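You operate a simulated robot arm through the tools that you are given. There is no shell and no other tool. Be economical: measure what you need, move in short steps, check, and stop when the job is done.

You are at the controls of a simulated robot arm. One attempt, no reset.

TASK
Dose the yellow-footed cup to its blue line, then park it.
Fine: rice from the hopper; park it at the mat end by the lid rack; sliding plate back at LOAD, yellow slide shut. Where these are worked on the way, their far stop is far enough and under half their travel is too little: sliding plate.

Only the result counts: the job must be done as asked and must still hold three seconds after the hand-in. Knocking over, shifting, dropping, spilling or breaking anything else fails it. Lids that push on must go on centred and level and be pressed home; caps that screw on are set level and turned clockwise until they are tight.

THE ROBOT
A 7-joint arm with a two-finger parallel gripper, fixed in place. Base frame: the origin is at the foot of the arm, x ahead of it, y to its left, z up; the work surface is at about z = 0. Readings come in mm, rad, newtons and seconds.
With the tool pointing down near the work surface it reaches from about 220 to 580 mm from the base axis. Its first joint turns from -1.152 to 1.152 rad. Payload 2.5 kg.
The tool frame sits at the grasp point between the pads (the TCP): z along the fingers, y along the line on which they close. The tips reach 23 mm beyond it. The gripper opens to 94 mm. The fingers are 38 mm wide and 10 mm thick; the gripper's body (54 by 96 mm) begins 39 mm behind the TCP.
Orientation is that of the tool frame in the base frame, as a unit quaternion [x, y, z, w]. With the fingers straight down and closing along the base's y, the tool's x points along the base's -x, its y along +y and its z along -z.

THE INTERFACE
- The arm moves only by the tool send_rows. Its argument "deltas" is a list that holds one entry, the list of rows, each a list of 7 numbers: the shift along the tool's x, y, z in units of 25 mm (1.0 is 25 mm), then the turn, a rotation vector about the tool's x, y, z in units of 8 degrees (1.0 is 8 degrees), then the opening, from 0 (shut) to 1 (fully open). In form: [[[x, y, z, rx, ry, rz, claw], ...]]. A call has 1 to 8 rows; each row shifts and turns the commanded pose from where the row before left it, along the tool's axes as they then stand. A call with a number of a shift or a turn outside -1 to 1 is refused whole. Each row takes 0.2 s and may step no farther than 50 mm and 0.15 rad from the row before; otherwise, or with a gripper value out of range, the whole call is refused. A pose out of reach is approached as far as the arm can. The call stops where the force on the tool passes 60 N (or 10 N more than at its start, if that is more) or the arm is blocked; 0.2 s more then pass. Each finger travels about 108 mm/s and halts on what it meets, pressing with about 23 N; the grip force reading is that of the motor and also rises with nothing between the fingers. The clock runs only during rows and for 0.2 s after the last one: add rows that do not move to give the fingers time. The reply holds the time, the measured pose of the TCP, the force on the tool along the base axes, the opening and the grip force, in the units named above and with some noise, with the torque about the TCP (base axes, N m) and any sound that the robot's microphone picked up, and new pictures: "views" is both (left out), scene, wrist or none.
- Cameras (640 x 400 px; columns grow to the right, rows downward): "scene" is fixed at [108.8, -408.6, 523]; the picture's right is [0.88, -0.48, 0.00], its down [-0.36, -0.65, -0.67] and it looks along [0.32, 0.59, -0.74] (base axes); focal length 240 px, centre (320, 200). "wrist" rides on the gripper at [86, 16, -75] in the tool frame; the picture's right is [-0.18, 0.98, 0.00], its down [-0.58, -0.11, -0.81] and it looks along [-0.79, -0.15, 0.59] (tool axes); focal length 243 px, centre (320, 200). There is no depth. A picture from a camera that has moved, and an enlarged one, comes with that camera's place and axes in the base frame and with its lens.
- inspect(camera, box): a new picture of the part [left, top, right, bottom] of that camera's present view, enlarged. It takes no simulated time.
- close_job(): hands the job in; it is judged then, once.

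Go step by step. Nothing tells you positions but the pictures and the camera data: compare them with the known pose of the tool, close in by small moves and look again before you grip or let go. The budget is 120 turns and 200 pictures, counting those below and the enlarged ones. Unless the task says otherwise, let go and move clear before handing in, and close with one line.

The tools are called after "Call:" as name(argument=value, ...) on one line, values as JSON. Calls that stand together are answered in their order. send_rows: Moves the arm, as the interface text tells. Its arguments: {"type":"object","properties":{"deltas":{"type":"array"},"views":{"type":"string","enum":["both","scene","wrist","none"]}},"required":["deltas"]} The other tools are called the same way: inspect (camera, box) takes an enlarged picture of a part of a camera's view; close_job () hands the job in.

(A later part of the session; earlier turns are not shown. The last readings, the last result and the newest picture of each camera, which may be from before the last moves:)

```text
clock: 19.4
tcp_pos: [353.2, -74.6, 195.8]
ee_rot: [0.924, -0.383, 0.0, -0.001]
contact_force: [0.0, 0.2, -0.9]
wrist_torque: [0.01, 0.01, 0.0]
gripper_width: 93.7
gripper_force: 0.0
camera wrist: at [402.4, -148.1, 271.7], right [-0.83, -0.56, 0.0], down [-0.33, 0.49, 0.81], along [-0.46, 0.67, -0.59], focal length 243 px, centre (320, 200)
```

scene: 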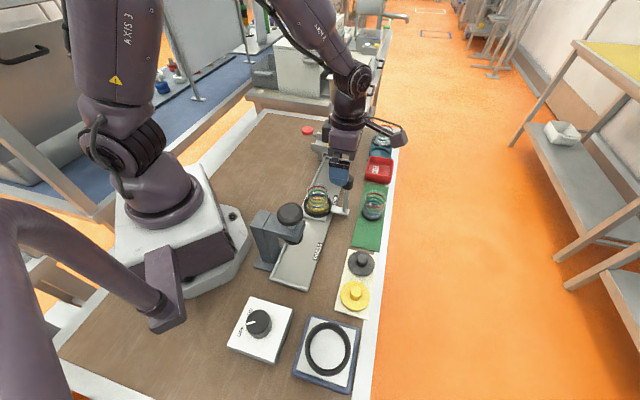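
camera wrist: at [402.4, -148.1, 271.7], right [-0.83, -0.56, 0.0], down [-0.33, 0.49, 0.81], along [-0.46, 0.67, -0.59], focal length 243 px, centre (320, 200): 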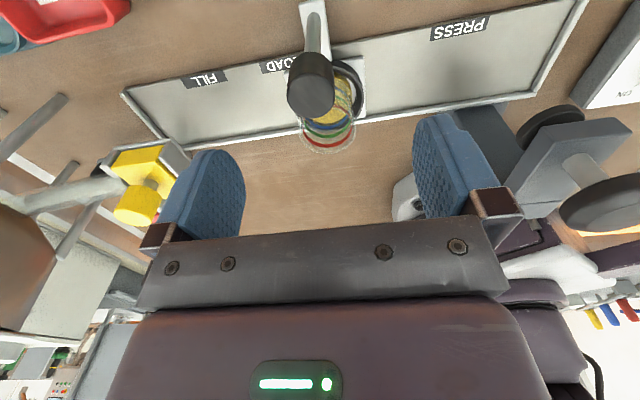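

The knob is about 10 mm farther out; I'll shift, lower around it and look before gripping.

Call:
send_rows(deltas=[[[0.41, -0.04, 0.3, 0, 0, 0, 1], [0, 0, 0.8, 0, 0, 0, 1], [0, 0, 0.8, 0, 0, 0, 1], [0, 0, 0.7, 0, 0, 0, 1]]])

Call:
inspect(camera="wrist", box=[220, 0, 420, 240])

Call:
inspect(camera="scene", box=[300, 135, 400, 225])

```text
clock: 20.4
tcp_pos: [360.6, -80.5, 132.5]
ee_rot: [0.924, -0.382, 0.0, 0.0]
contact_force: [-0.9, -0.5, -0.2]
wrist_torque: [-0.02, -0.01, -0.04]
gripper_width: 94.0
gripper_force: 0.0
camera wrist: at [409.4, -154.2, 207.1], right [-0.83, -0.56, 0.0], down [-0.33, 0.49, 0.81], along [-0.46, 0.67, -0.59], focal length 243 px, centre (320, 200)
```

scene: 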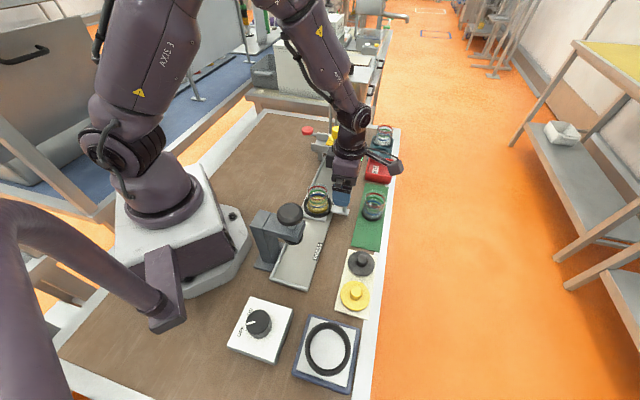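
wrist: 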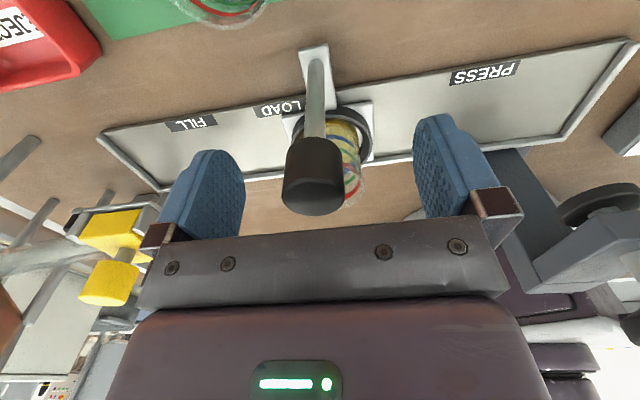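

```text
1.67 times, centred on (320, 120) of wrist
camera zoom: at [409.4, -154.2, 207.1], right [-0.83, -0.56, 0.0], down [-0.33, 0.49, 0.81], along [-0.46, 0.67, -0.59], focal length 404 px, centre (320, 333)
```

zoom: 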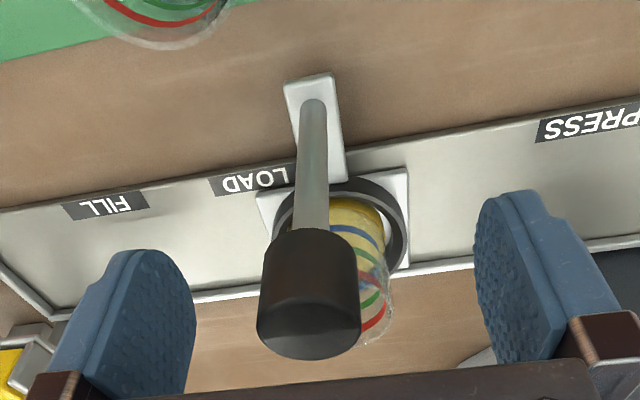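

```text
4.44 times, centred on (350, 180) of scene
camera zoom: at [108.8, -408.6, 523.0], right [0.88, -0.48, 0.0], down [-0.36, -0.65, -0.67], along [0.32, 0.59, -0.74], focal length 1066 px, centre (187, 289)
```

zoom: 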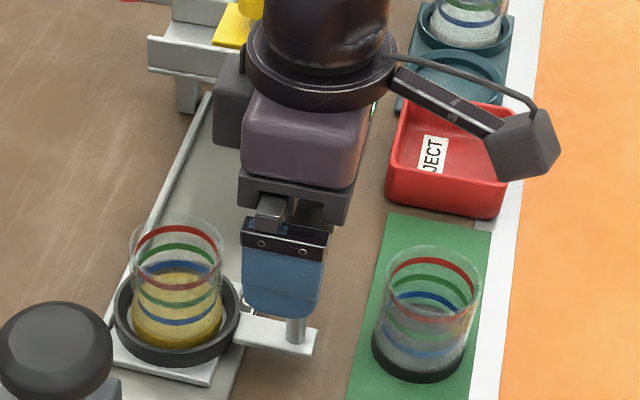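

Knob nearly centred between the fingers; a 2 mm trim, then grip.

Call:
send_rows(deltas=[[[0.05, -0.08, 0.18, 0, 0, 0, 1], [0, 0, 0, 0, 0, 0, 0.15], [0, 0, 0, 0, 0, 0, 0.15], [0, 0, 0, 0, 0, 0, 0.15], [0, 0, 0, 0, 0, 0, 0.15], [0, 0, 0, 0, 0, 0, 0.15]]])

```text
clock: 21.8
tcp_pos: [363.1, -80.3, 126.8]
ee_rot: [0.924, -0.382, -0.001, 0.0]
contact_force: [2.6, -0.9, -6.5]
wrist_torque: [-0.29, -0.51, 0.03]
gripper_width: 27.8
gripper_force: 45.2
camera wrist: at [411.4, -153.7, 202.1], right [-0.83, -0.56, 0.0], down [-0.33, 0.49, 0.81], along [-0.46, 0.67, -0.59], focal length 243 px, centre (320, 200)
```

scene: 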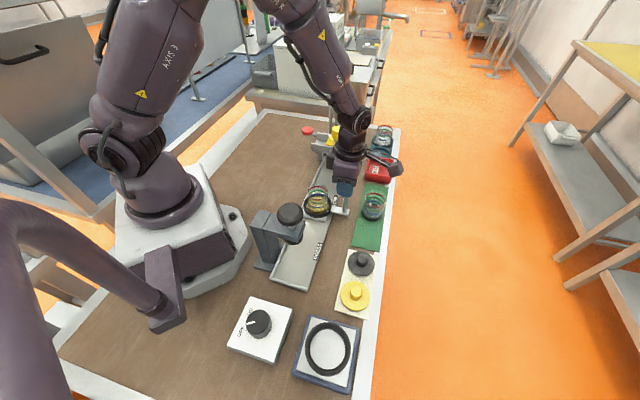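
wrist: 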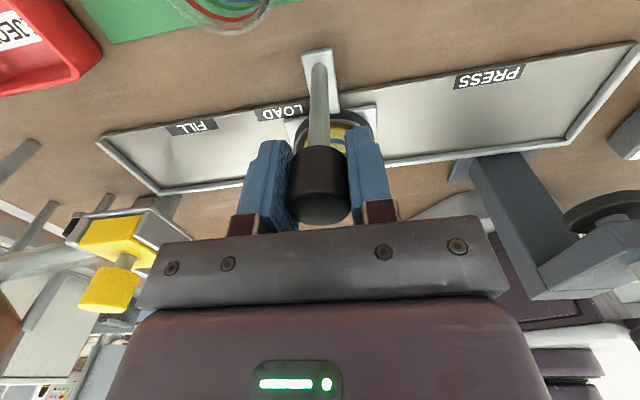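

The handle is gripped at LOAD with the tool at [363.1,-80.3]. I'll slide it toward FILL in gentle steps, watching the side forces.

Call:
send_rows(deltas=[[[0, -0.2, 0, 0, 0, 0, 0.15], [0, -0.4, 0, 0, 0, 0, 0.15], [0, -0.4, 0, 0, 0, 0, 0.15], [0, -0.4, 0, 0, 0, 0, 0.15], [0, -0.2, 0, 0, 0, 0, 0.15]]])

```text
clock: 23.0
tcp_pos: [390.6, -51.1, 127.1]
ee_rot: [0.924, -0.382, 0.002, -0.001]
contact_force: [-1.2, 0.3, 12.7]
wrist_torque: [-0.84, -0.19, -0.18]
gripper_width: 28.0
gripper_force: 45.1
camera wrist: at [440.9, -124.0, 202.2], right [-0.82, -0.57, 0.0], down [-0.34, 0.49, 0.81], along [-0.46, 0.66, -0.59], focal length 243 px, centre (320, 200)
```

scene: 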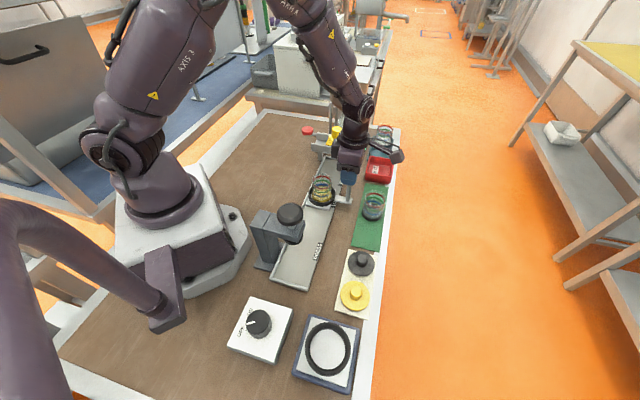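
wrist: 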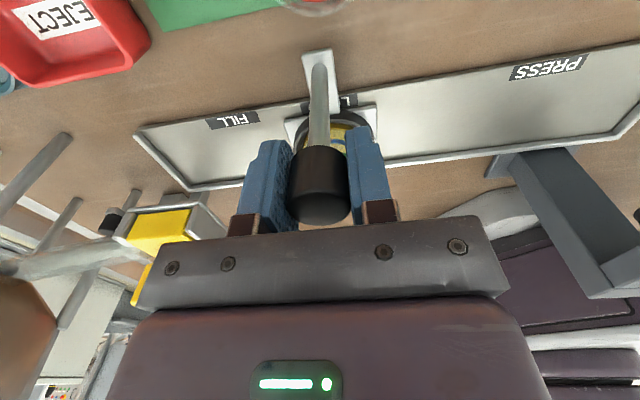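

Sliding smoothly with tiny forces. Continuing toward FILL.

Call:
send_rows(deltas=[[[0, -0.3, 0, 0, 0, 0, 0.15], [0, -0.4, 0, 0, 0, 0, 0.15], [0, -0.4, 0, 0, 0, 0, 0.15], [0, -0.4, 0, 0, 0, 0, 0.15], [0, -0.2, 0, 0, 0, 0, 0.15]]])

Call:
inspect(camera="scene", box=[300, 100, 400, 190])

```text
clock: 24.2
tcp_pos: [421.1, -21.1, 127.0]
ee_rot: [0.924, -0.382, -0.001, 0.0]
contact_force: [-11.1, 11.5, 17.4]
wrist_torque: [-0.52, 0.0, 0.0]
gripper_width: 28.0
gripper_force: 44.8
camera wrist: at [470.9, -94.5, 201.7], right [-0.82, -0.57, 0.0], down [-0.33, 0.49, 0.81], along [-0.46, 0.67, -0.59], focal length 243 px, centre (320, 200)
```

scene: 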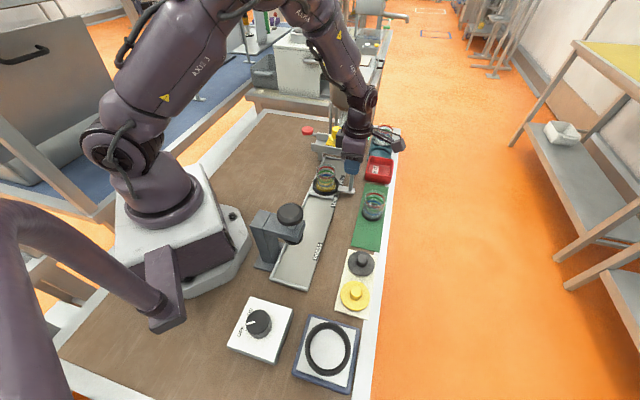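
wrist: 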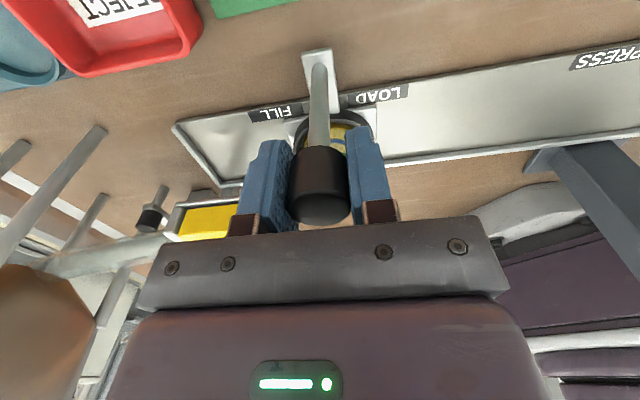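

```text
4.44 times, centred on (350, 145) of scene
camera zoom: at [108.7, -408.6, 523.0], right [0.88, -0.48, 0.0], down [-0.36, -0.65, -0.67], along [0.32, 0.59, -0.74], focal length 1066 px, centre (187, 444)
```

zoom: 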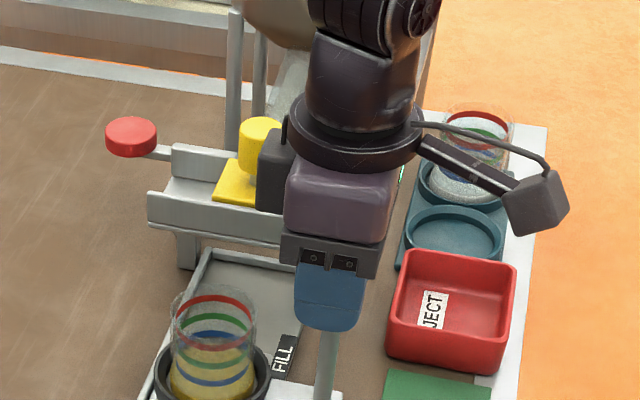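

A block on the hand could pass close to the slide's yellow knob, so I'll regrip the handle 12 mm higher and 4 mm outward for clearance.

Call:
send_rows(deltas=[[[0, 0, 0, 0, 0, 0, 0.5], [0, 0, 0, 0, 0, 0, 0.5], [0.16, 0, -0.48, 0, 0, 0, 0.5], [0, 0, 0, 0, 0, 0, 0.15], [0, 0, 0, 0, 0, 0, 0.15], [0, 0, 0, 0, 0, 0, 0.15]]])

Call:
inspect(camera="wrist", box=[120, 80, 420, 280])

Call:
inspect(camera="scene", box=[300, 100, 400, 190])

```text
clock: 25.6
tcp_pos: [424.6, -25.3, 136.8]
ee_rot: [0.924, -0.383, 0.0, 0.0]
contact_force: [-0.7, -0.2, -4.2]
wrist_torque: [-0.33, -0.78, -0.04]
gripper_width: 27.9
gripper_force: 45.3
camera wrist: at [473.9, -99.2, 213.7], right [-0.83, -0.56, 0.0], down [-0.33, 0.49, 0.81], along [-0.46, 0.67, -0.59], focal length 243 px, centre (320, 200)
```

scene: 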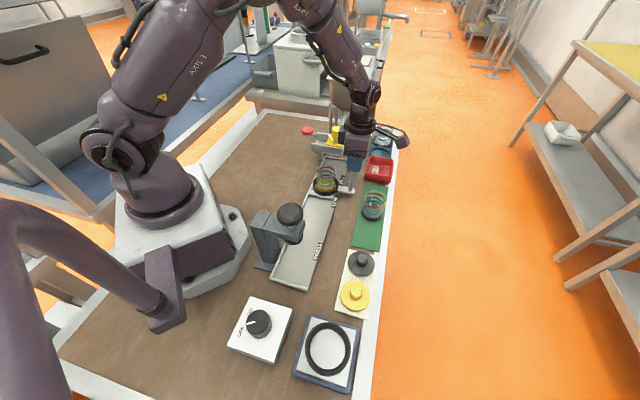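
wrist: 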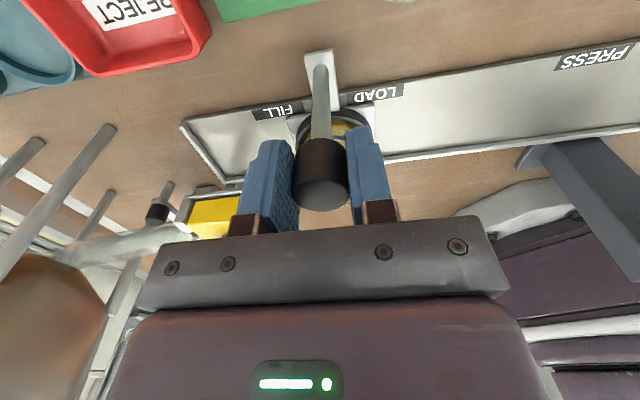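

```text
2.00 times, centred on (270, 180) of wrist
camera zoom: at [473.9, -99.2, 213.7], right [-0.83, -0.56, 0.0], down [-0.33, 0.49, 0.81], along [-0.46, 0.67, -0.59], focal length 485 px, centre (420, 240)
```

zoom: 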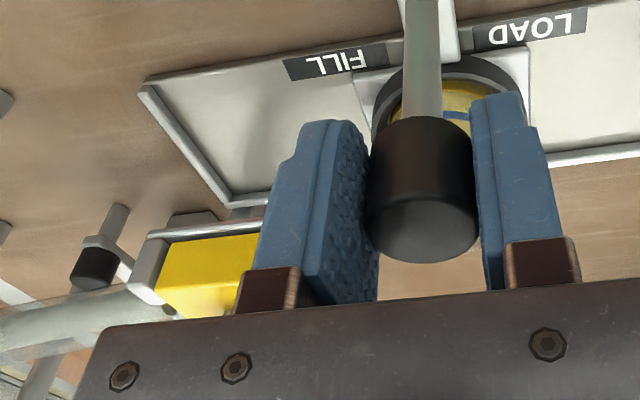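

```text
4.44 times, centred on (350, 145) of scene
camera zoom: at [108.8, -408.6, 523.0], right [0.88, -0.48, 0.0], down [-0.36, -0.65, -0.67], along [0.32, 0.59, -0.74], focal length 1066 px, centre (187, 444)
```

zoom: 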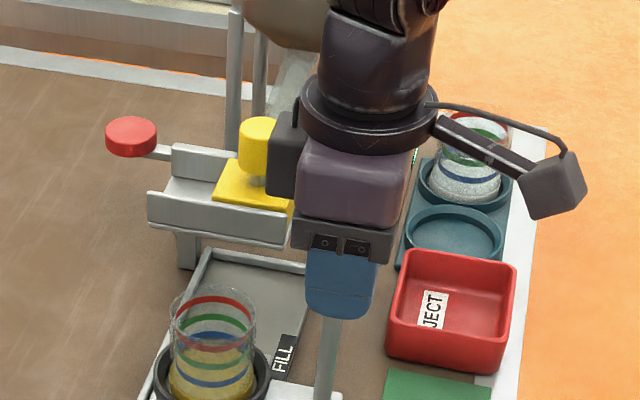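

Regripped higher with forces relaxed. Continuing toward the far stop.

Call:
send_rows(deltas=[[[0, -0.3, 0, 0, 0, 0, 0.15], [0, -0.4, 0, 0, 0, 0, 0.15], [0, -0.4, 0, 0, 0, 0, 0.15], [0, -0.4, 0, 0, 0, 0, 0.15], [0, -0.2, 0, 0, 0, 0, 0.15]]], views="wrist")

Call:
inspect(camera="scene", box=[300, 100, 400, 190])

```text
clock: 26.8
tcp_pos: [455.4, 6.1, 138.2]
ee_rot: [0.923, -0.384, 0.001, -0.001]
contact_force: [4.4, -5.6, 5.1]
wrist_torque: [0.53, 0.9, -0.08]
gripper_width: 27.6
gripper_force: 44.9
camera wrist: at [504.1, -68.7, 213.8], right [-0.83, -0.56, 0.0], down [-0.34, 0.49, 0.81], along [-0.45, 0.67, -0.59], focal length 243 px, centre (320, 200)
```

wrist: 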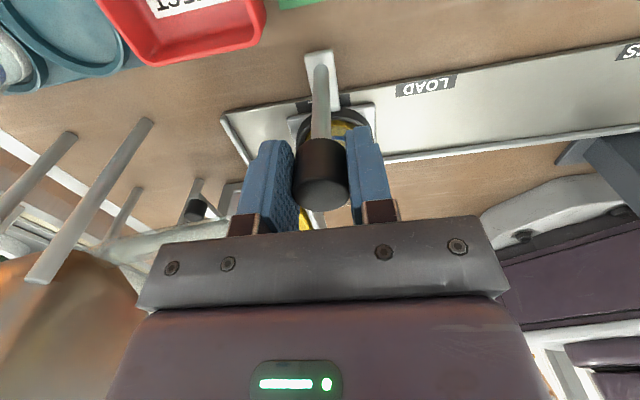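

```text
4.44 times, centred on (350, 145) of scene
camera zoom: at [108.8, -408.7, 523.0], right [0.88, -0.48, 0.0], down [-0.36, -0.65, -0.67], along [0.32, 0.59, -0.74], focal length 1066 px, centre (187, 444)
```

zoom: 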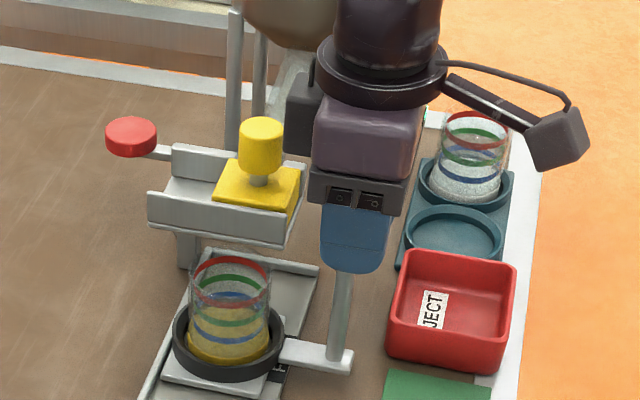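

Still clear on all sides; continuing in a smaller step toward the stop.

Call:
send_rows(deltas=[[[0, -0.3, 0, 0, 0, 0, 0.15], [0, -0.3, 0, 0, 0, 0, 0.15], [0, -0.3, 0, 0, 0, 0, 0.15], [0, -0.2, 0, 0, 0, 0, 0.15]]], views="wrist")

Call:
inspect(camera="scene", box=[300, 70, 420, 190])

```text
clock: 27.8
tcp_pos: [474.1, 24.1, 138.1]
ee_rot: [0.924, -0.382, 0.0, 0.001]
contact_force: [4.4, -3.9, 0.1]
wrist_torque: [-1.22, -0.75, 0.04]
gripper_width: 27.7
gripper_force: 45.4
camera wrist: at [523.5, -49.3, 213.8], right [-0.83, -0.56, 0.0], down [-0.33, 0.49, 0.81], along [-0.45, 0.66, -0.59], focal length 243 px, centre (320, 200)
```

wrist: 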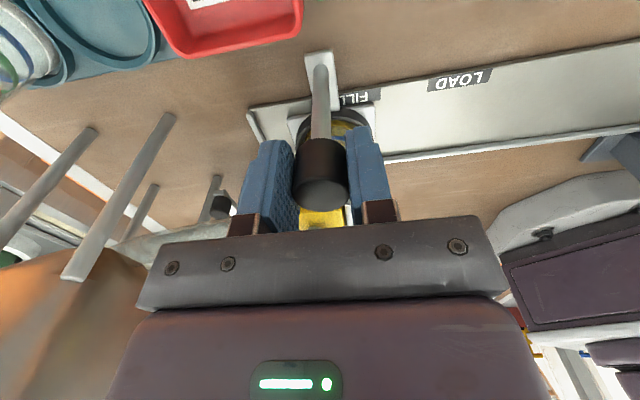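

```text
3.33 times, centred on (360, 130) of scene
camera zoom: at [108.8, -408.6, 523.0], right [0.88, -0.48, 0.0], down [-0.36, -0.65, -0.67], along [0.32, 0.59, -0.74], focal length 799 px, centre (187, 433)
```

zoom: 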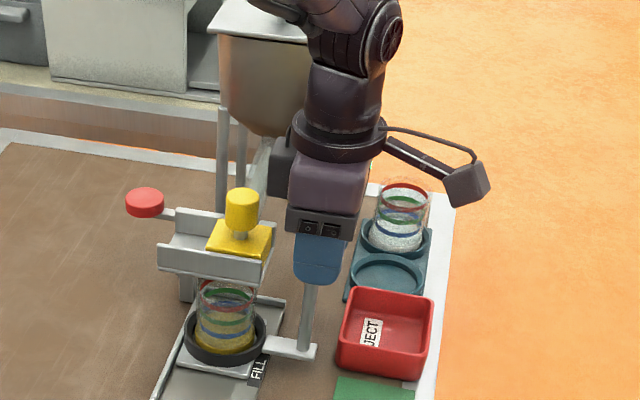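

No stop yet and the cup is going under the outlet channel. I'll keep advancing in small steps until the far stop is felt.

Call:
send_rows(deltas=[[[0, -0.2, 0, 0, 0, 0, 0.15], [0, -0.2, 0, 0, 0, 0, 0.15], [0, -0.2, 0, 0, 0, 0, 0.15], [0, -0.2, 0, 0, 0, 0, 0.15]]], views="wrist")

Call:
inspect(camera="scene", box=[300, 70, 420, 190])

```text
clock: 28.8
tcp_pos: [486.8, 37.1, 139.5]
ee_rot: [0.923, -0.384, -0.001, 0.002]
contact_force: [2.3, -17.2, -4.1]
wrist_torque: [0.46, -0.74, 0.0]
gripper_width: 27.8
gripper_force: 45.1
camera wrist: at [535.9, -36.9, 213.8], right [-0.83, -0.56, 0.0], down [-0.33, 0.49, 0.81], along [-0.45, 0.66, -0.59], focal length 243 px, centre (320, 200)
```

wrist: 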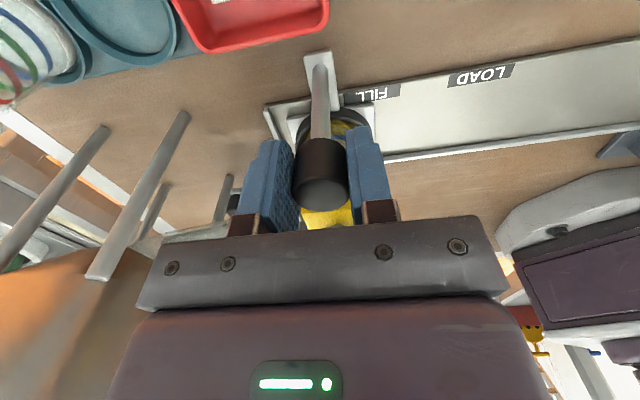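

```text
3.33 times, centred on (360, 130) of scene
camera zoom: at [108.8, -408.7, 523.0], right [0.88, -0.48, 0.0], down [-0.36, -0.65, -0.67], along [0.32, 0.59, -0.74], focal length 799 px, centre (187, 433)
```

zoom: 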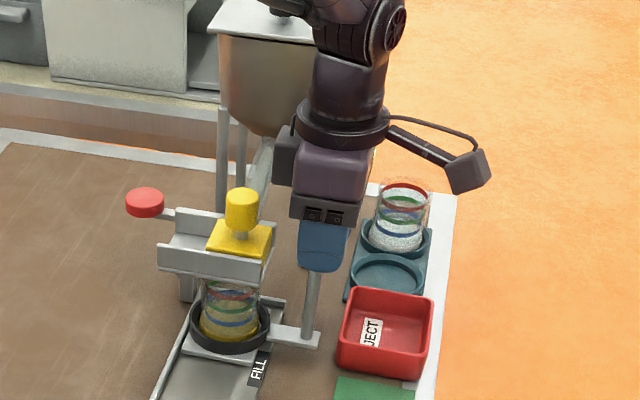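

Resistance has appeared (~10 N against travel). One more small push to confirm the stop.

Call:
send_rows(deltas=[[[0, -0.15, 0, 0, 0, 0, 0.15], [0, -0.15, 0, 0, 0, 0, 0.15]]], views="none")

Call:
inspect(camera="wrist", box=[200, 40, 500, 230])

```text
clock: 29.3
tcp_pos: [487.1, 36.9, 136.9]
ee_rot: [0.923, -0.385, -0.008, 0.01]
contact_force: [-9.8, -2.2, 3.9]
wrist_torque: [0.27, -1.26, -0.04]
gripper_width: 28.3
gripper_force: 45.0
stopped in row 2: the force on the tool passed its limit at 68 N (the readings are from after the stop); the commanded pose is now the measured one
```

```text
2.11 times, centred on (350, 135) of wrist
camera zoom: at [537.2, -36.3, 213.2], right [-0.83, -0.56, 0.02], down [-0.31, 0.5, 0.81], along [-0.46, 0.66, -0.59], focal length 511 px, centre (257, 337)
```

zoom: 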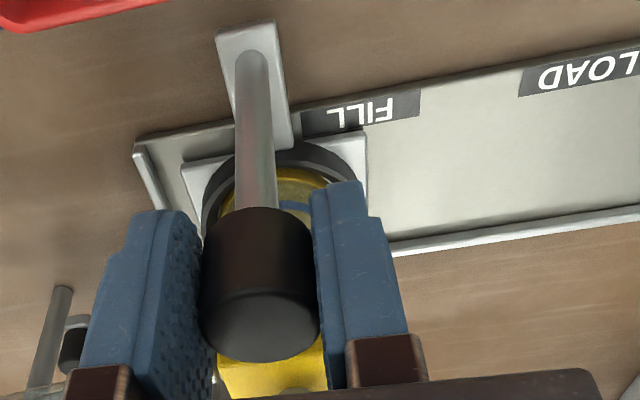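

The plate is at its far stop (tool at [487,37]), which lines up with the slide knob. I'll release the handle, lift clear, and turn the hand back so the fingers close along the slide's travel.

Call:
send_rows(deltas=[[[0, 0, 0, 0, 0, 0, 0.6], [0, 0, 0, 0, 0, 0, 0.6], [0, 0, -0.8, 0, 0, 0, 0.6], [0, 0, -1, 0, 0, 0, 0.6], [0, 0, -1, 0, 0, 0, 0.6], [0, 0, -0.6, 0, 0, 0, 0.6]]])

Call:
inspect(camera="wrist", box=[200, 0, 500, 230])

Call:
inspect(camera="scene", box=[300, 110, 380, 180])

```text
clock: 30.7
tcp_pos: [489.3, 39.0, 220.9]
ee_rot: [0.923, -0.385, -0.007, 0.009]
contact_force: [0.1, -0.2, -1.1]
wrist_torque: [-0.03, -0.02, 0.02]
gripper_width: 56.5
gripper_force: 0.1
camera wrist: at [539.7, -34.4, 297.5], right [-0.83, -0.56, 0.02], down [-0.31, 0.5, 0.81], along [-0.46, 0.66, -0.59], focal length 243 px, centre (320, 200)
```

scene: 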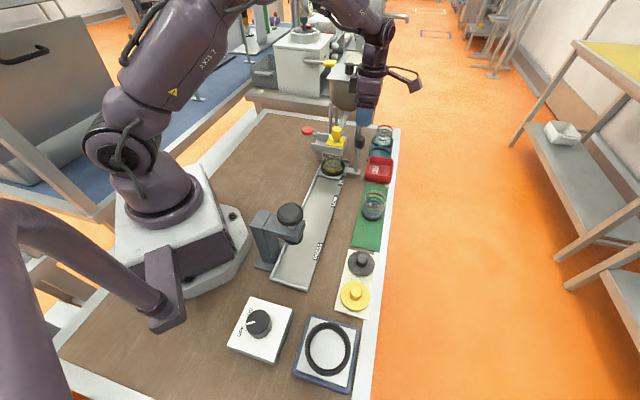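
wrist: 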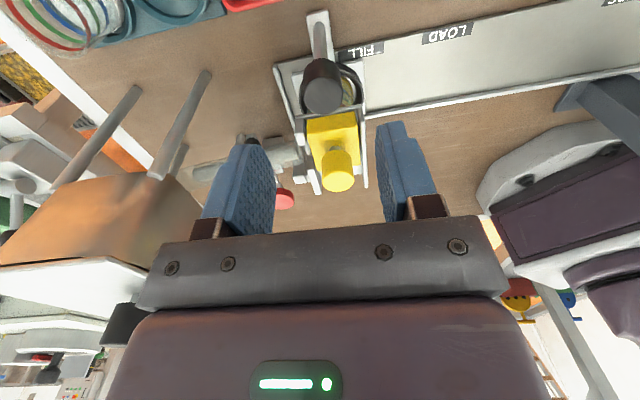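

```text
1.74 times, centred on (350, 115) of wrist
camera zoom: at [539.7, -34.4, 297.5], right [-0.83, -0.56, 0.02], down [-0.31, 0.5, 0.81], along [-0.46, 0.66, -0.59], focal length 422 px, centre (268, 348)
```

zoom: 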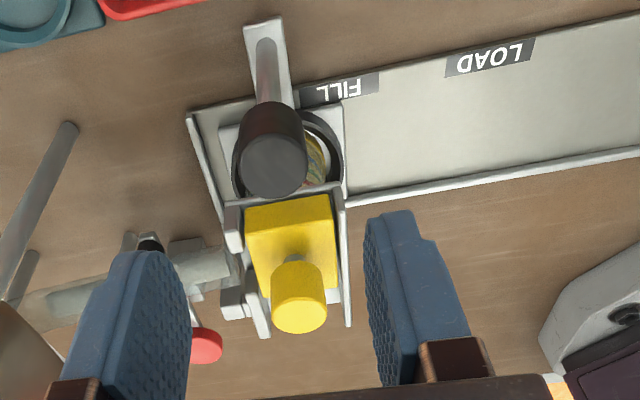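

```text
5.71 times, centred on (340, 145) of scene
camera zoom: at [108.8, -408.6, 523.0], right [0.88, -0.48, 0.0], down [-0.36, -0.65, -0.67], along [0.32, 0.59, -0.74], focal length 1370 px, centre (206, 514)
```

zoom: 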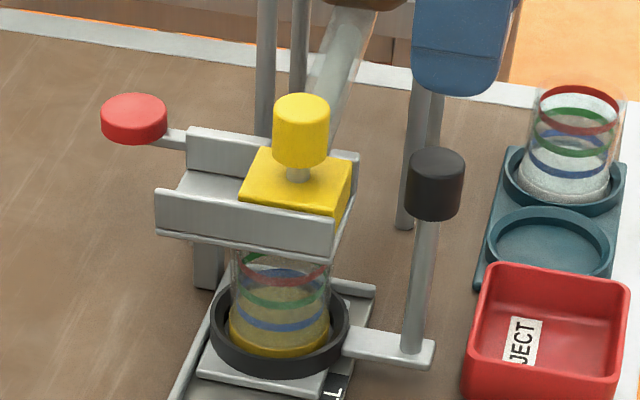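

The knob sits near [433,88,160]. I'll level the slight tilt, turn back 90°, and move above it.

Call:
send_rows(deltas=[[[0, 0, 0, 0.158, 0.044, 0, 0.7], [0, 0, 0, 0, 0, 0.94, 0.7], [0, 0, 0, 0, 0, 0.94, 0.7], [0, 0, 0, 0, 0, 0.94, 0.7], [0, 0, 0, 0, 0, 0.94, 0.7], [0, 0, 0, 0, 0, 0.94, 0.7], [0, 0, 0, 0, 0, 0.94, 0.7], [0, 0, 0, 0, 0, 0.94, 0.7]]], views="none")

Call:
send_rows(deltas=[[[0, 0, 0, 0, 0, 0.94, 0.7], [0, 0, 0, 0, 0, 0.94, 0.7], [0, 0, 0, 0, 0, 0.94, 0.7], [0, 0, 0, 0, 0, 0.94, 0.7], [0, 0, 0, 0, 0, 0.91, 0.7], [0.05, 1, 0, 0, 0, 0, 0.7], [0.05, 1, 0, 0, 0, 0, 0.7], [0.04, 0.97, 0, 0, 0, 0, 0.7]]])

Call:
inspect(camera="wrist", box=[200, 0, 450, 200])

```text
clock: 32.5
tcp_pos: [489.6, 38.2, 223.0]
ee_rot: [-0.655, 0.755, -0.001, 0.0]
contact_force: [-0.4, -1.0, 0.7]
wrist_torque: [-0.01, -0.01, 0.0]
gripper_width: 65.7
gripper_force: 0.1
```

```text
clock: 34.3
tcp_pos: [432.8, 88.7, 222.4]
ee_rot: [-0.38, 0.925, -0.001, 0.0]
contact_force: [0.2, -0.2, 1.1]
wrist_torque: [0.0, -0.01, 0.0]
gripper_width: 65.7
gripper_force: 0.0
camera wrist: at [359.6, 39.6, 297.0], right [-0.56, 0.83, 0.0], down [0.49, 0.33, 0.81], along [0.67, 0.45, -0.59], focal length 243 px, centre (320, 200)
```

scene: 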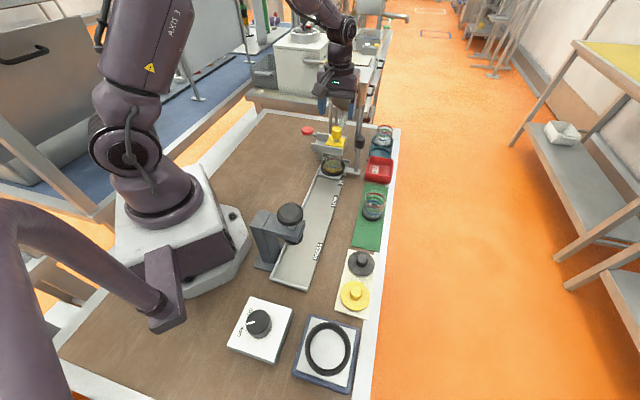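
wrist: 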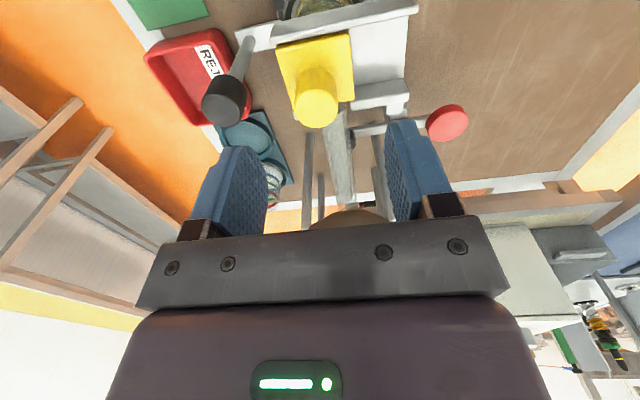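

```text
2.00 times, centred on (325, 100) of wrist
camera zoom: at [359.6, 39.6, 297.0], right [-0.56, 0.83, 0.0], down [0.49, 0.33, 0.81], along [0.67, 0.45, -0.59], focal length 485 px, centre (310, 400)
```

zoom: 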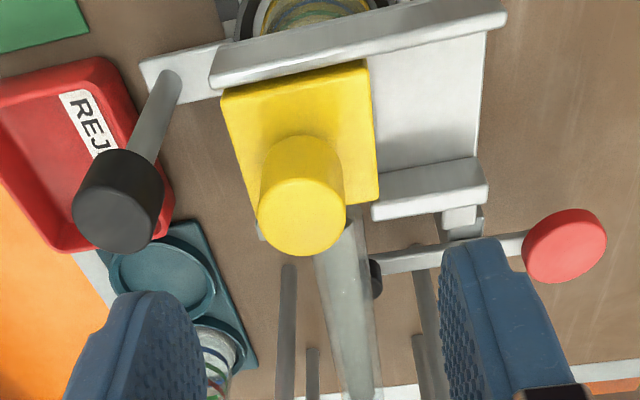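

The knob is within 3 mm; shifting and lowering around it, tips kept above the slab.

Call:
send_rows(deltas=[[[0, -0.13, 0.6, 0, 0, 0, 0.7], [0, 0, 0.8, 0, 0, 0, 0.7], [0, 0, 0.8, 0, 0, 0, 0.7]]])

Call:
inspect(camera="wrist", box=[200, 0, 450, 230])

Call:
inspect(camera="scene", box=[300, 110, 380, 180])

```text
clock: 35.1
tcp_pos: [435.9, 86.3, 166.0]
ee_rot: [-0.38, 0.925, -0.001, -0.001]
contact_force: [0.7, 0.3, 0.3]
wrist_torque: [0.01, 0.0, 0.0]
gripper_width: 65.9
gripper_force: 0.1
camera wrist: at [362.4, 36.2, 242.2], right [-0.56, 0.83, 0.0], down [0.49, 0.33, 0.81], along [0.67, 0.45, -0.59], focal length 243 px, centre (320, 200)
```

scene: 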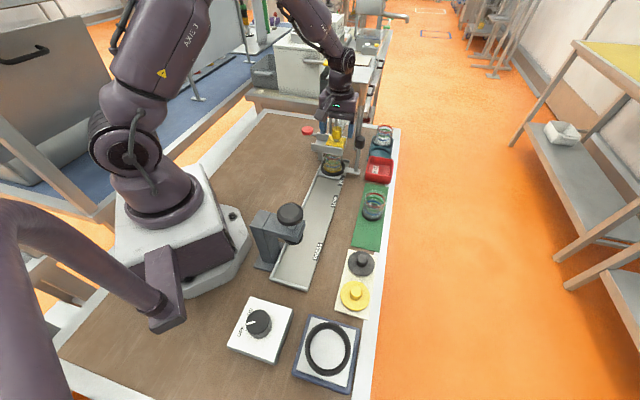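
wrist: 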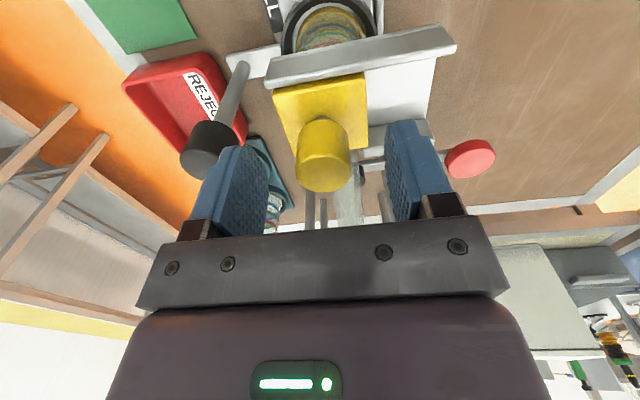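

```text
1.74 times, centred on (325, 115) of wrist
camera zoom: at [362.4, 36.2, 242.2], right [-0.56, 0.83, 0.0], down [0.49, 0.33, 0.81], along [0.67, 0.45, -0.59], focal length 422 px, centre (311, 348)
```

zoom: 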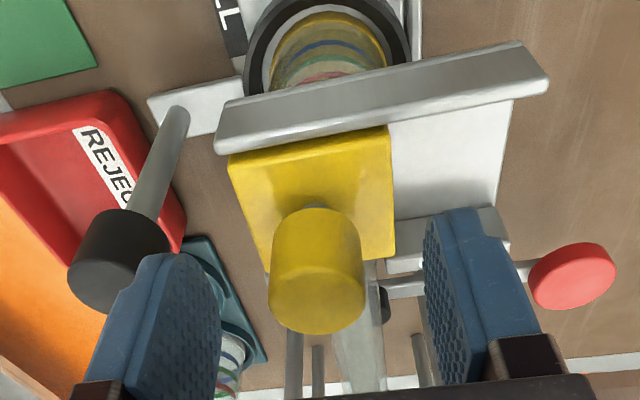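

```text
5.71 times, centred on (340, 145) of scene
camera zoom: at [108.8, -408.6, 523.0], right [0.88, -0.48, 0.0], down [-0.36, -0.65, -0.67], along [0.32, 0.59, -0.74], focal length 1370 px, centre (206, 514)
```

zoom: 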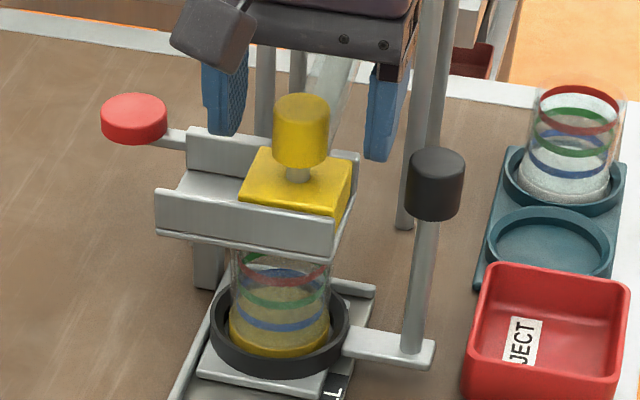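

Aligned; there's room below, so I'll lower 10 mm more and close gently on the knob.

Call:
send_rows(deltas=[[[0, 0, 0.4, 0, 0, 0, 0.7], [0, 0, 0, 0, 0, 0, 0.15], [0, 0, 0, 0, 0, 0, 0.15], [0, 0, 0, 0, 0, 0, 0.15]]])

Call:
inspect(camera="scene", box=[300, 110, 380, 180])

```text
clock: 36.1
tcp_pos: [435.6, 87.1, 156.0]
ee_rot: [-0.381, 0.924, 0.0, -0.002]
contact_force: [-12.2, 8.7, 2.3]
wrist_torque: [-0.53, -0.01, -0.01]
gripper_width: 26.5
gripper_force: 44.7
camera wrist: at [362.1, 37.3, 232.4], right [-0.56, 0.83, 0.0], down [0.49, 0.33, 0.8], along [0.67, 0.45, -0.59], focal length 243 px, centre (320, 200)
```

scene: 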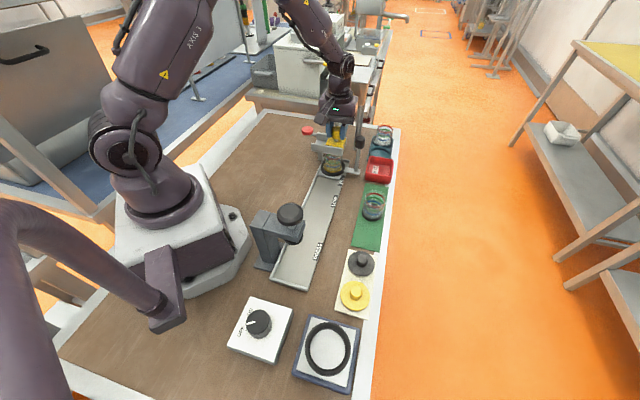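
wrist: 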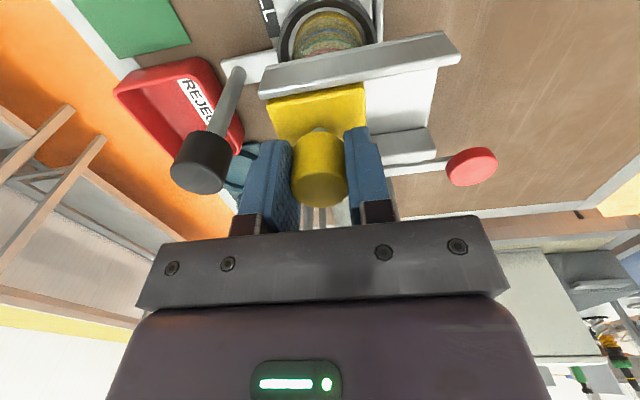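

```text
5.71 times, centred on (340, 145) of scene
camera zoom: at [108.8, -408.6, 523.0], right [0.88, -0.48, 0.0], down [-0.36, -0.65, -0.67], along [0.32, 0.59, -0.74], focal length 1370 px, centre (206, 514)
```

zoom: 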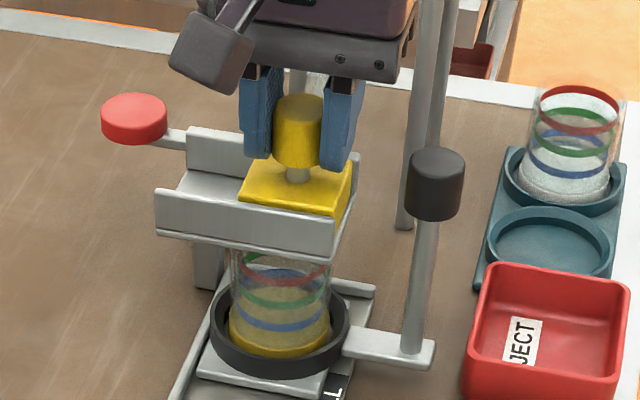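

The knob is gripped and held against its shut stop. I'll crack the slide open toward the red lever side a little and watch the cup.

Call:
send_rows(deltas=[[[0, 0.3, 0, 0, 0, 0, 0.15], [0, 0.1, 0, 0, 0, 0, 0.15]]], views="none")

Call:
inspect(camera="scene", box=[300, 110, 380, 180])

```text
clock: 36.7
tcp_pos: [430.7, 94.0, 155.9]
ee_rot: [-0.381, 0.925, 0.0, 0.002]
contact_force: [8.5, 7.0, -16.3]
wrist_torque: [0.18, -0.11, 0.16]
gripper_width: 26.3
gripper_force: 45.0
```

```text
5.71 times, centred on (340, 145) of scene
camera zoom: at [108.9, -408.6, 523.0], right [0.88, -0.48, 0.0], down [-0.36, -0.65, -0.67], along [0.32, 0.59, -0.74], focal length 1370 px, centre (206, 514)
```

zoom: 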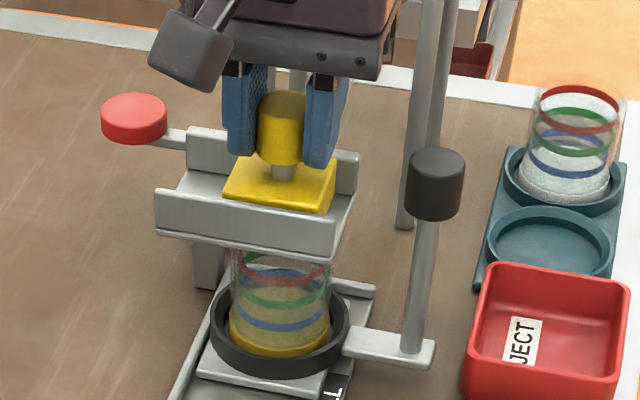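

The slide moves freely; no rice yet. Opening further.

Call:
send_rows(deltas=[[[0, 0.3, 0, 0, 0, 0, 0.15], [0, 0.1, 0, 0, 0, 0, 0.15]]], views="none")

Call:
inspect(camera="scene", box=[300, 110, 380, 180])

```text
clock: 37.3
tcp_pos: [423.9, 100.0, 156.5]
ee_rot: [-0.379, 0.925, 0.0, -0.001]
contact_force: [2.8, 1.5, -17.8]
wrist_torque: [0.9, -0.75, 0.29]
gripper_width: 26.5
gripper_force: 44.9
```

```text
5.71 times, centred on (340, 145) of scene
camera zoom: at [108.8, -408.6, 523.0], right [0.88, -0.48, 0.0], down [-0.36, -0.65, -0.67], along [0.32, 0.59, -0.74], focal length 1370 px, centre (206, 514)
```

zoom: 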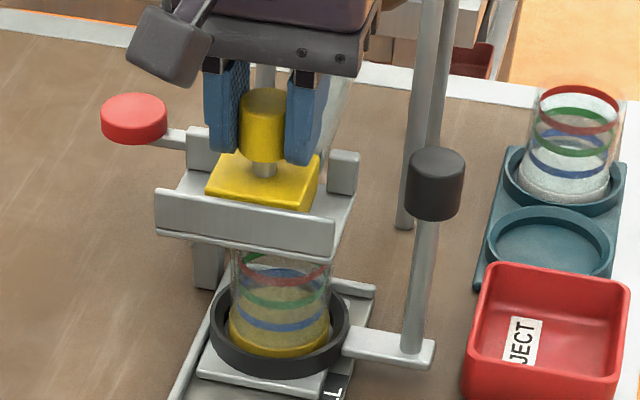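

Still no flow at 18 mm. Another small step.

Call:
send_rows(deltas=[[[0, 0.25, 0, 0, 0, 0, 0.15], [0, 0.1, 0, 0, 0, 0, 0.15]]], views="none")

Call:
inspect(camera="scene", box=[300, 110, 380, 180])

Call:
inspect(camera="wrist", box=[200, 0, 500, 240])

```text
clock: 37.9
tcp_pos: [416.7, 106.2, 157.3]
ee_rot: [-0.38, 0.925, 0.0, -0.001]
contact_force: [4.2, 3.8, -25.2]
wrist_torque: [0.74, -0.51, 0.25]
gripper_width: 26.5
gripper_force: 44.7
```

```text
5.71 times, centred on (340, 145) of scene
camera zoom: at [108.9, -408.6, 523.0], right [0.88, -0.48, 0.0], down [-0.36, -0.65, -0.67], along [0.32, 0.59, -0.74], focal length 1370 px, centre (206, 514)
```

zoom: 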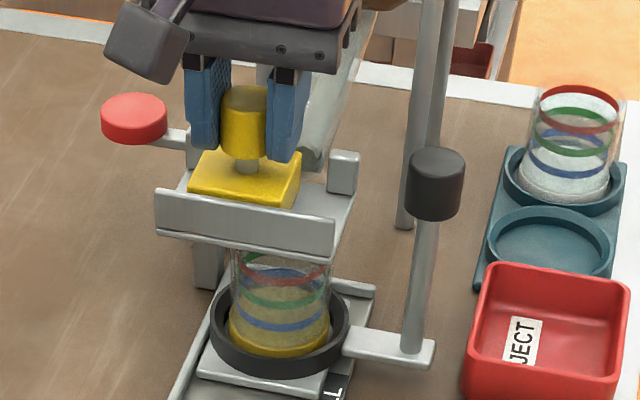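

```text
1.67 times, centred on (350, 120) of wrist
camera zoom: at [342.7, 56.6, 232.6], right [-0.56, 0.83, 0.0], down [0.49, 0.33, 0.8], along [0.67, 0.45, -0.59], focal length 404 px, centre (270, 333)
```

zoom: 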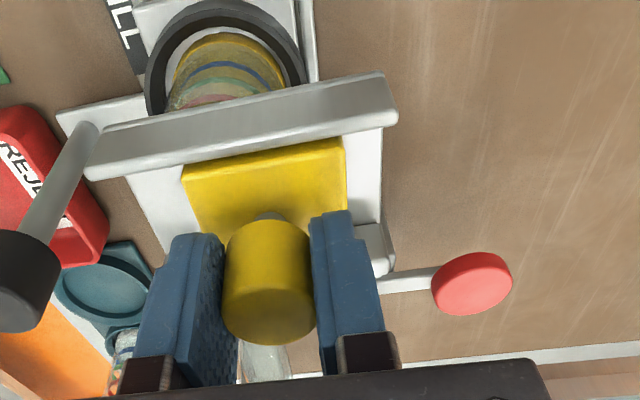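

At 27 mm open still nothing falls. I'll open a bit more with a short dwell.

Call:
send_rows(deltas=[[[0, 0.25, 0.04, 0, 0, 0, 0.15], [0, 0.1, 0, 0, 0, 0, 0.15]]], views="none")

Call:
inspect(camera="scene", box=[300, 110, 380, 180])

```text
clock: 38.5
tcp_pos: [409.8, 112.1, 156.8]
ee_rot: [-0.379, 0.925, 0.0, -0.003]
contact_force: [5.9, 6.1, -29.8]
wrist_torque: [0.28, -0.33, 0.05]
gripper_width: 26.5
gripper_force: 44.9
```

```text
5.71 times, centred on (340, 145) of scene
camera zoom: at [108.9, -408.6, 523.0], right [0.88, -0.48, 0.0], down [-0.36, -0.65, -0.67], along [0.32, 0.59, -0.74], focal length 1370 px, centre (206, 514)
```

zoom: 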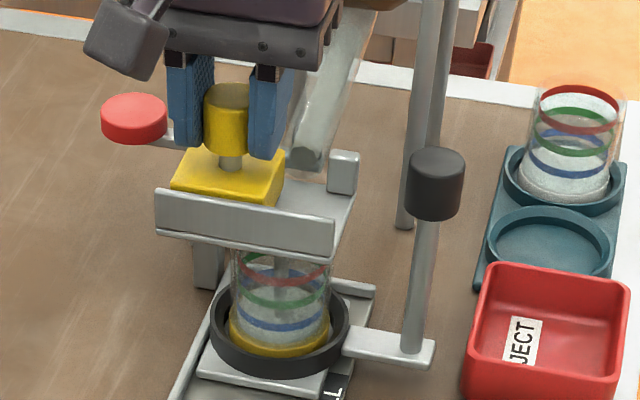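

Rice has started falling. Enlarging the cup to read the level before any more time passes.

Call:
inspect(camera="scene", box=[320, 138, 350, 162])

Call:
inspect(camera="wrist", box=[250, 0, 400, 100])

```text
16.00 times, centred on (335, 150) of scene
camera zoom: at [108.9, -408.6, 523.0], right [0.88, -0.48, 0.0], down [-0.36, -0.65, -0.67], along [0.32, 0.59, -0.74], focal length 3837 px, centre (80, 1000)
```

zoom: 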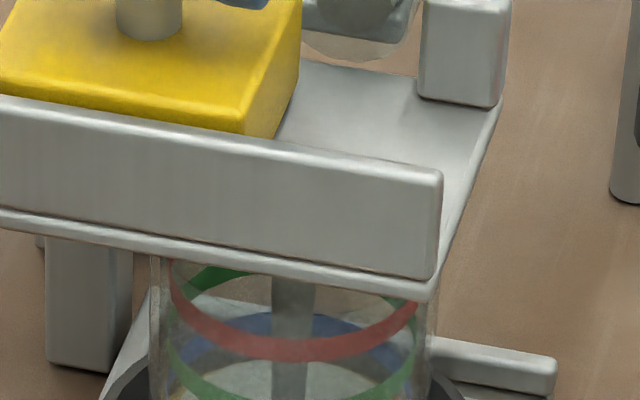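

```text
4.00 times, centred on (325, 50) of wrist
camera zoom: at [336.6, 62.7, 232.7], right [-0.56, 0.83, 0.0], down [0.49, 0.33, 0.8], along [0.67, 0.45, -0.59], focal length 970 px, centre (300, 800)
```

zoom: 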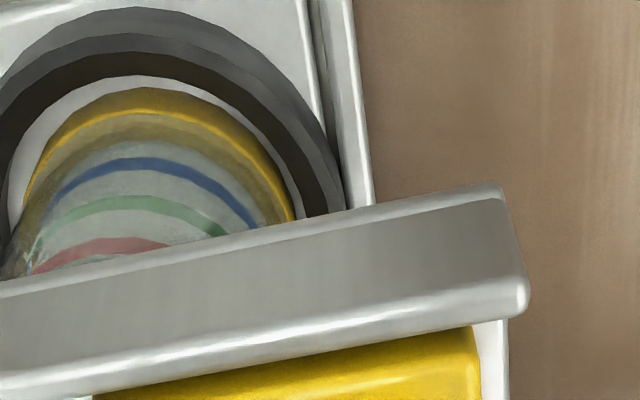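

A stream is falling into the cup's centre; one more look at the lower part of the cup.

Call:
inspect(camera="scene", box=[318, 150, 352, 176])

```text
15.38 times, centred on (335, 163) of scene
camera zoom: at [108.9, -408.6, 523.0], right [0.88, -0.48, 0.0], down [-0.36, -0.65, -0.67], along [0.32, 0.59, -0.74], focal length 3689 px, centre (89, 769)
```

zoom: 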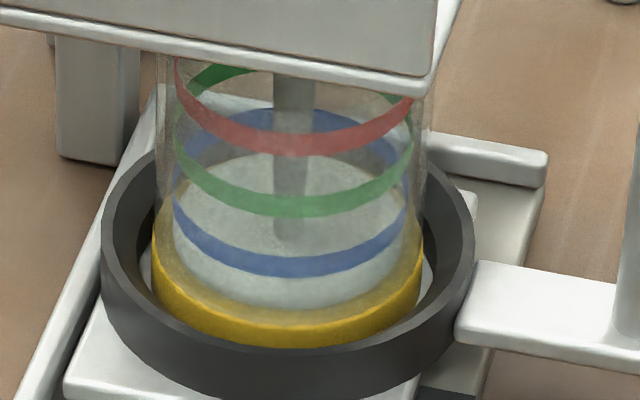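

The level is about halfway to the blue line. I'll close now part way to stop the flow, then measure and top up.

Call:
send_rows(deltas=[[[0, -0.6, 0, 0, 0, 0, 0.15]]], views="none")

Call:
inspect(camera="scene", box=[318, 150, 352, 176])

```text
clock: 38.9
tcp_pos: [420.4, 102.8, 157.3]
ee_rot: [-0.38, 0.925, 0.0, 0.0]
contact_force: [7.2, 6.8, -28.7]
wrist_torque: [0.39, -0.3, 0.3]
gripper_width: 26.5
gripper_force: 44.5
```

```text
15.38 times, centred on (335, 163) of scene
camera zoom: at [108.9, -408.6, 523.0], right [0.88, -0.48, 0.0], down [-0.36, -0.65, -0.67], along [0.32, 0.59, -0.74], focal length 3689 px, centre (89, 769)
```

zoom: 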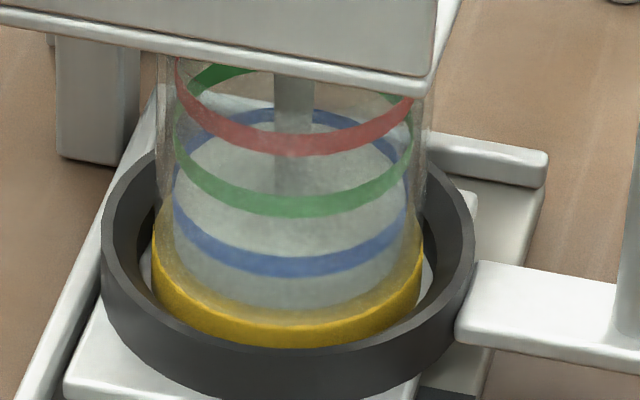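

The stream hasn't stopped yet and the level is nearly at blue, so I'll shut the slide fully at once.

Call:
send_rows(deltas=[[[0, -0.95, 0, 0, 0, 0, 0.15]]], views="none")

Call:
inspect(camera="scene", box=[318, 150, 352, 176])

Call:
inspect(camera="scene", box=[300, 110, 380, 180])

```text
clock: 39.3
tcp_pos: [435.2, 86.1, 157.2]
ee_rot: [-0.382, 0.924, 0.003, -0.004]
contact_force: [-25.5, 16.5, -6.3]
wrist_torque: [-0.22, -1.15, -0.08]
gripper_width: 26.7
gripper_force: 45.1
```

```text
15.38 times, centred on (335, 163) of scene
camera zoom: at [108.8, -408.6, 523.0], right [0.88, -0.48, 0.0], down [-0.36, -0.65, -0.67], along [0.32, 0.59, -0.74], focal length 3689 px, centre (89, 769)
```

zoom: 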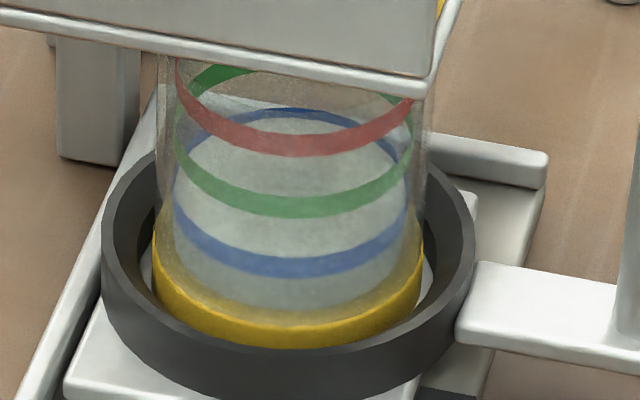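

```text
5.71 times, centred on (340, 145) of scene
camera zoom: at [108.8, -408.6, 523.0], right [0.88, -0.48, 0.0], down [-0.36, -0.65, -0.67], along [0.32, 0.59, -0.74], focal length 1370 px, centre (206, 514)
```

zoom: 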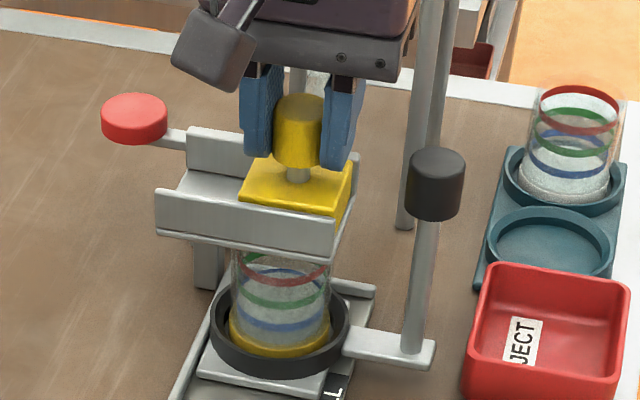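

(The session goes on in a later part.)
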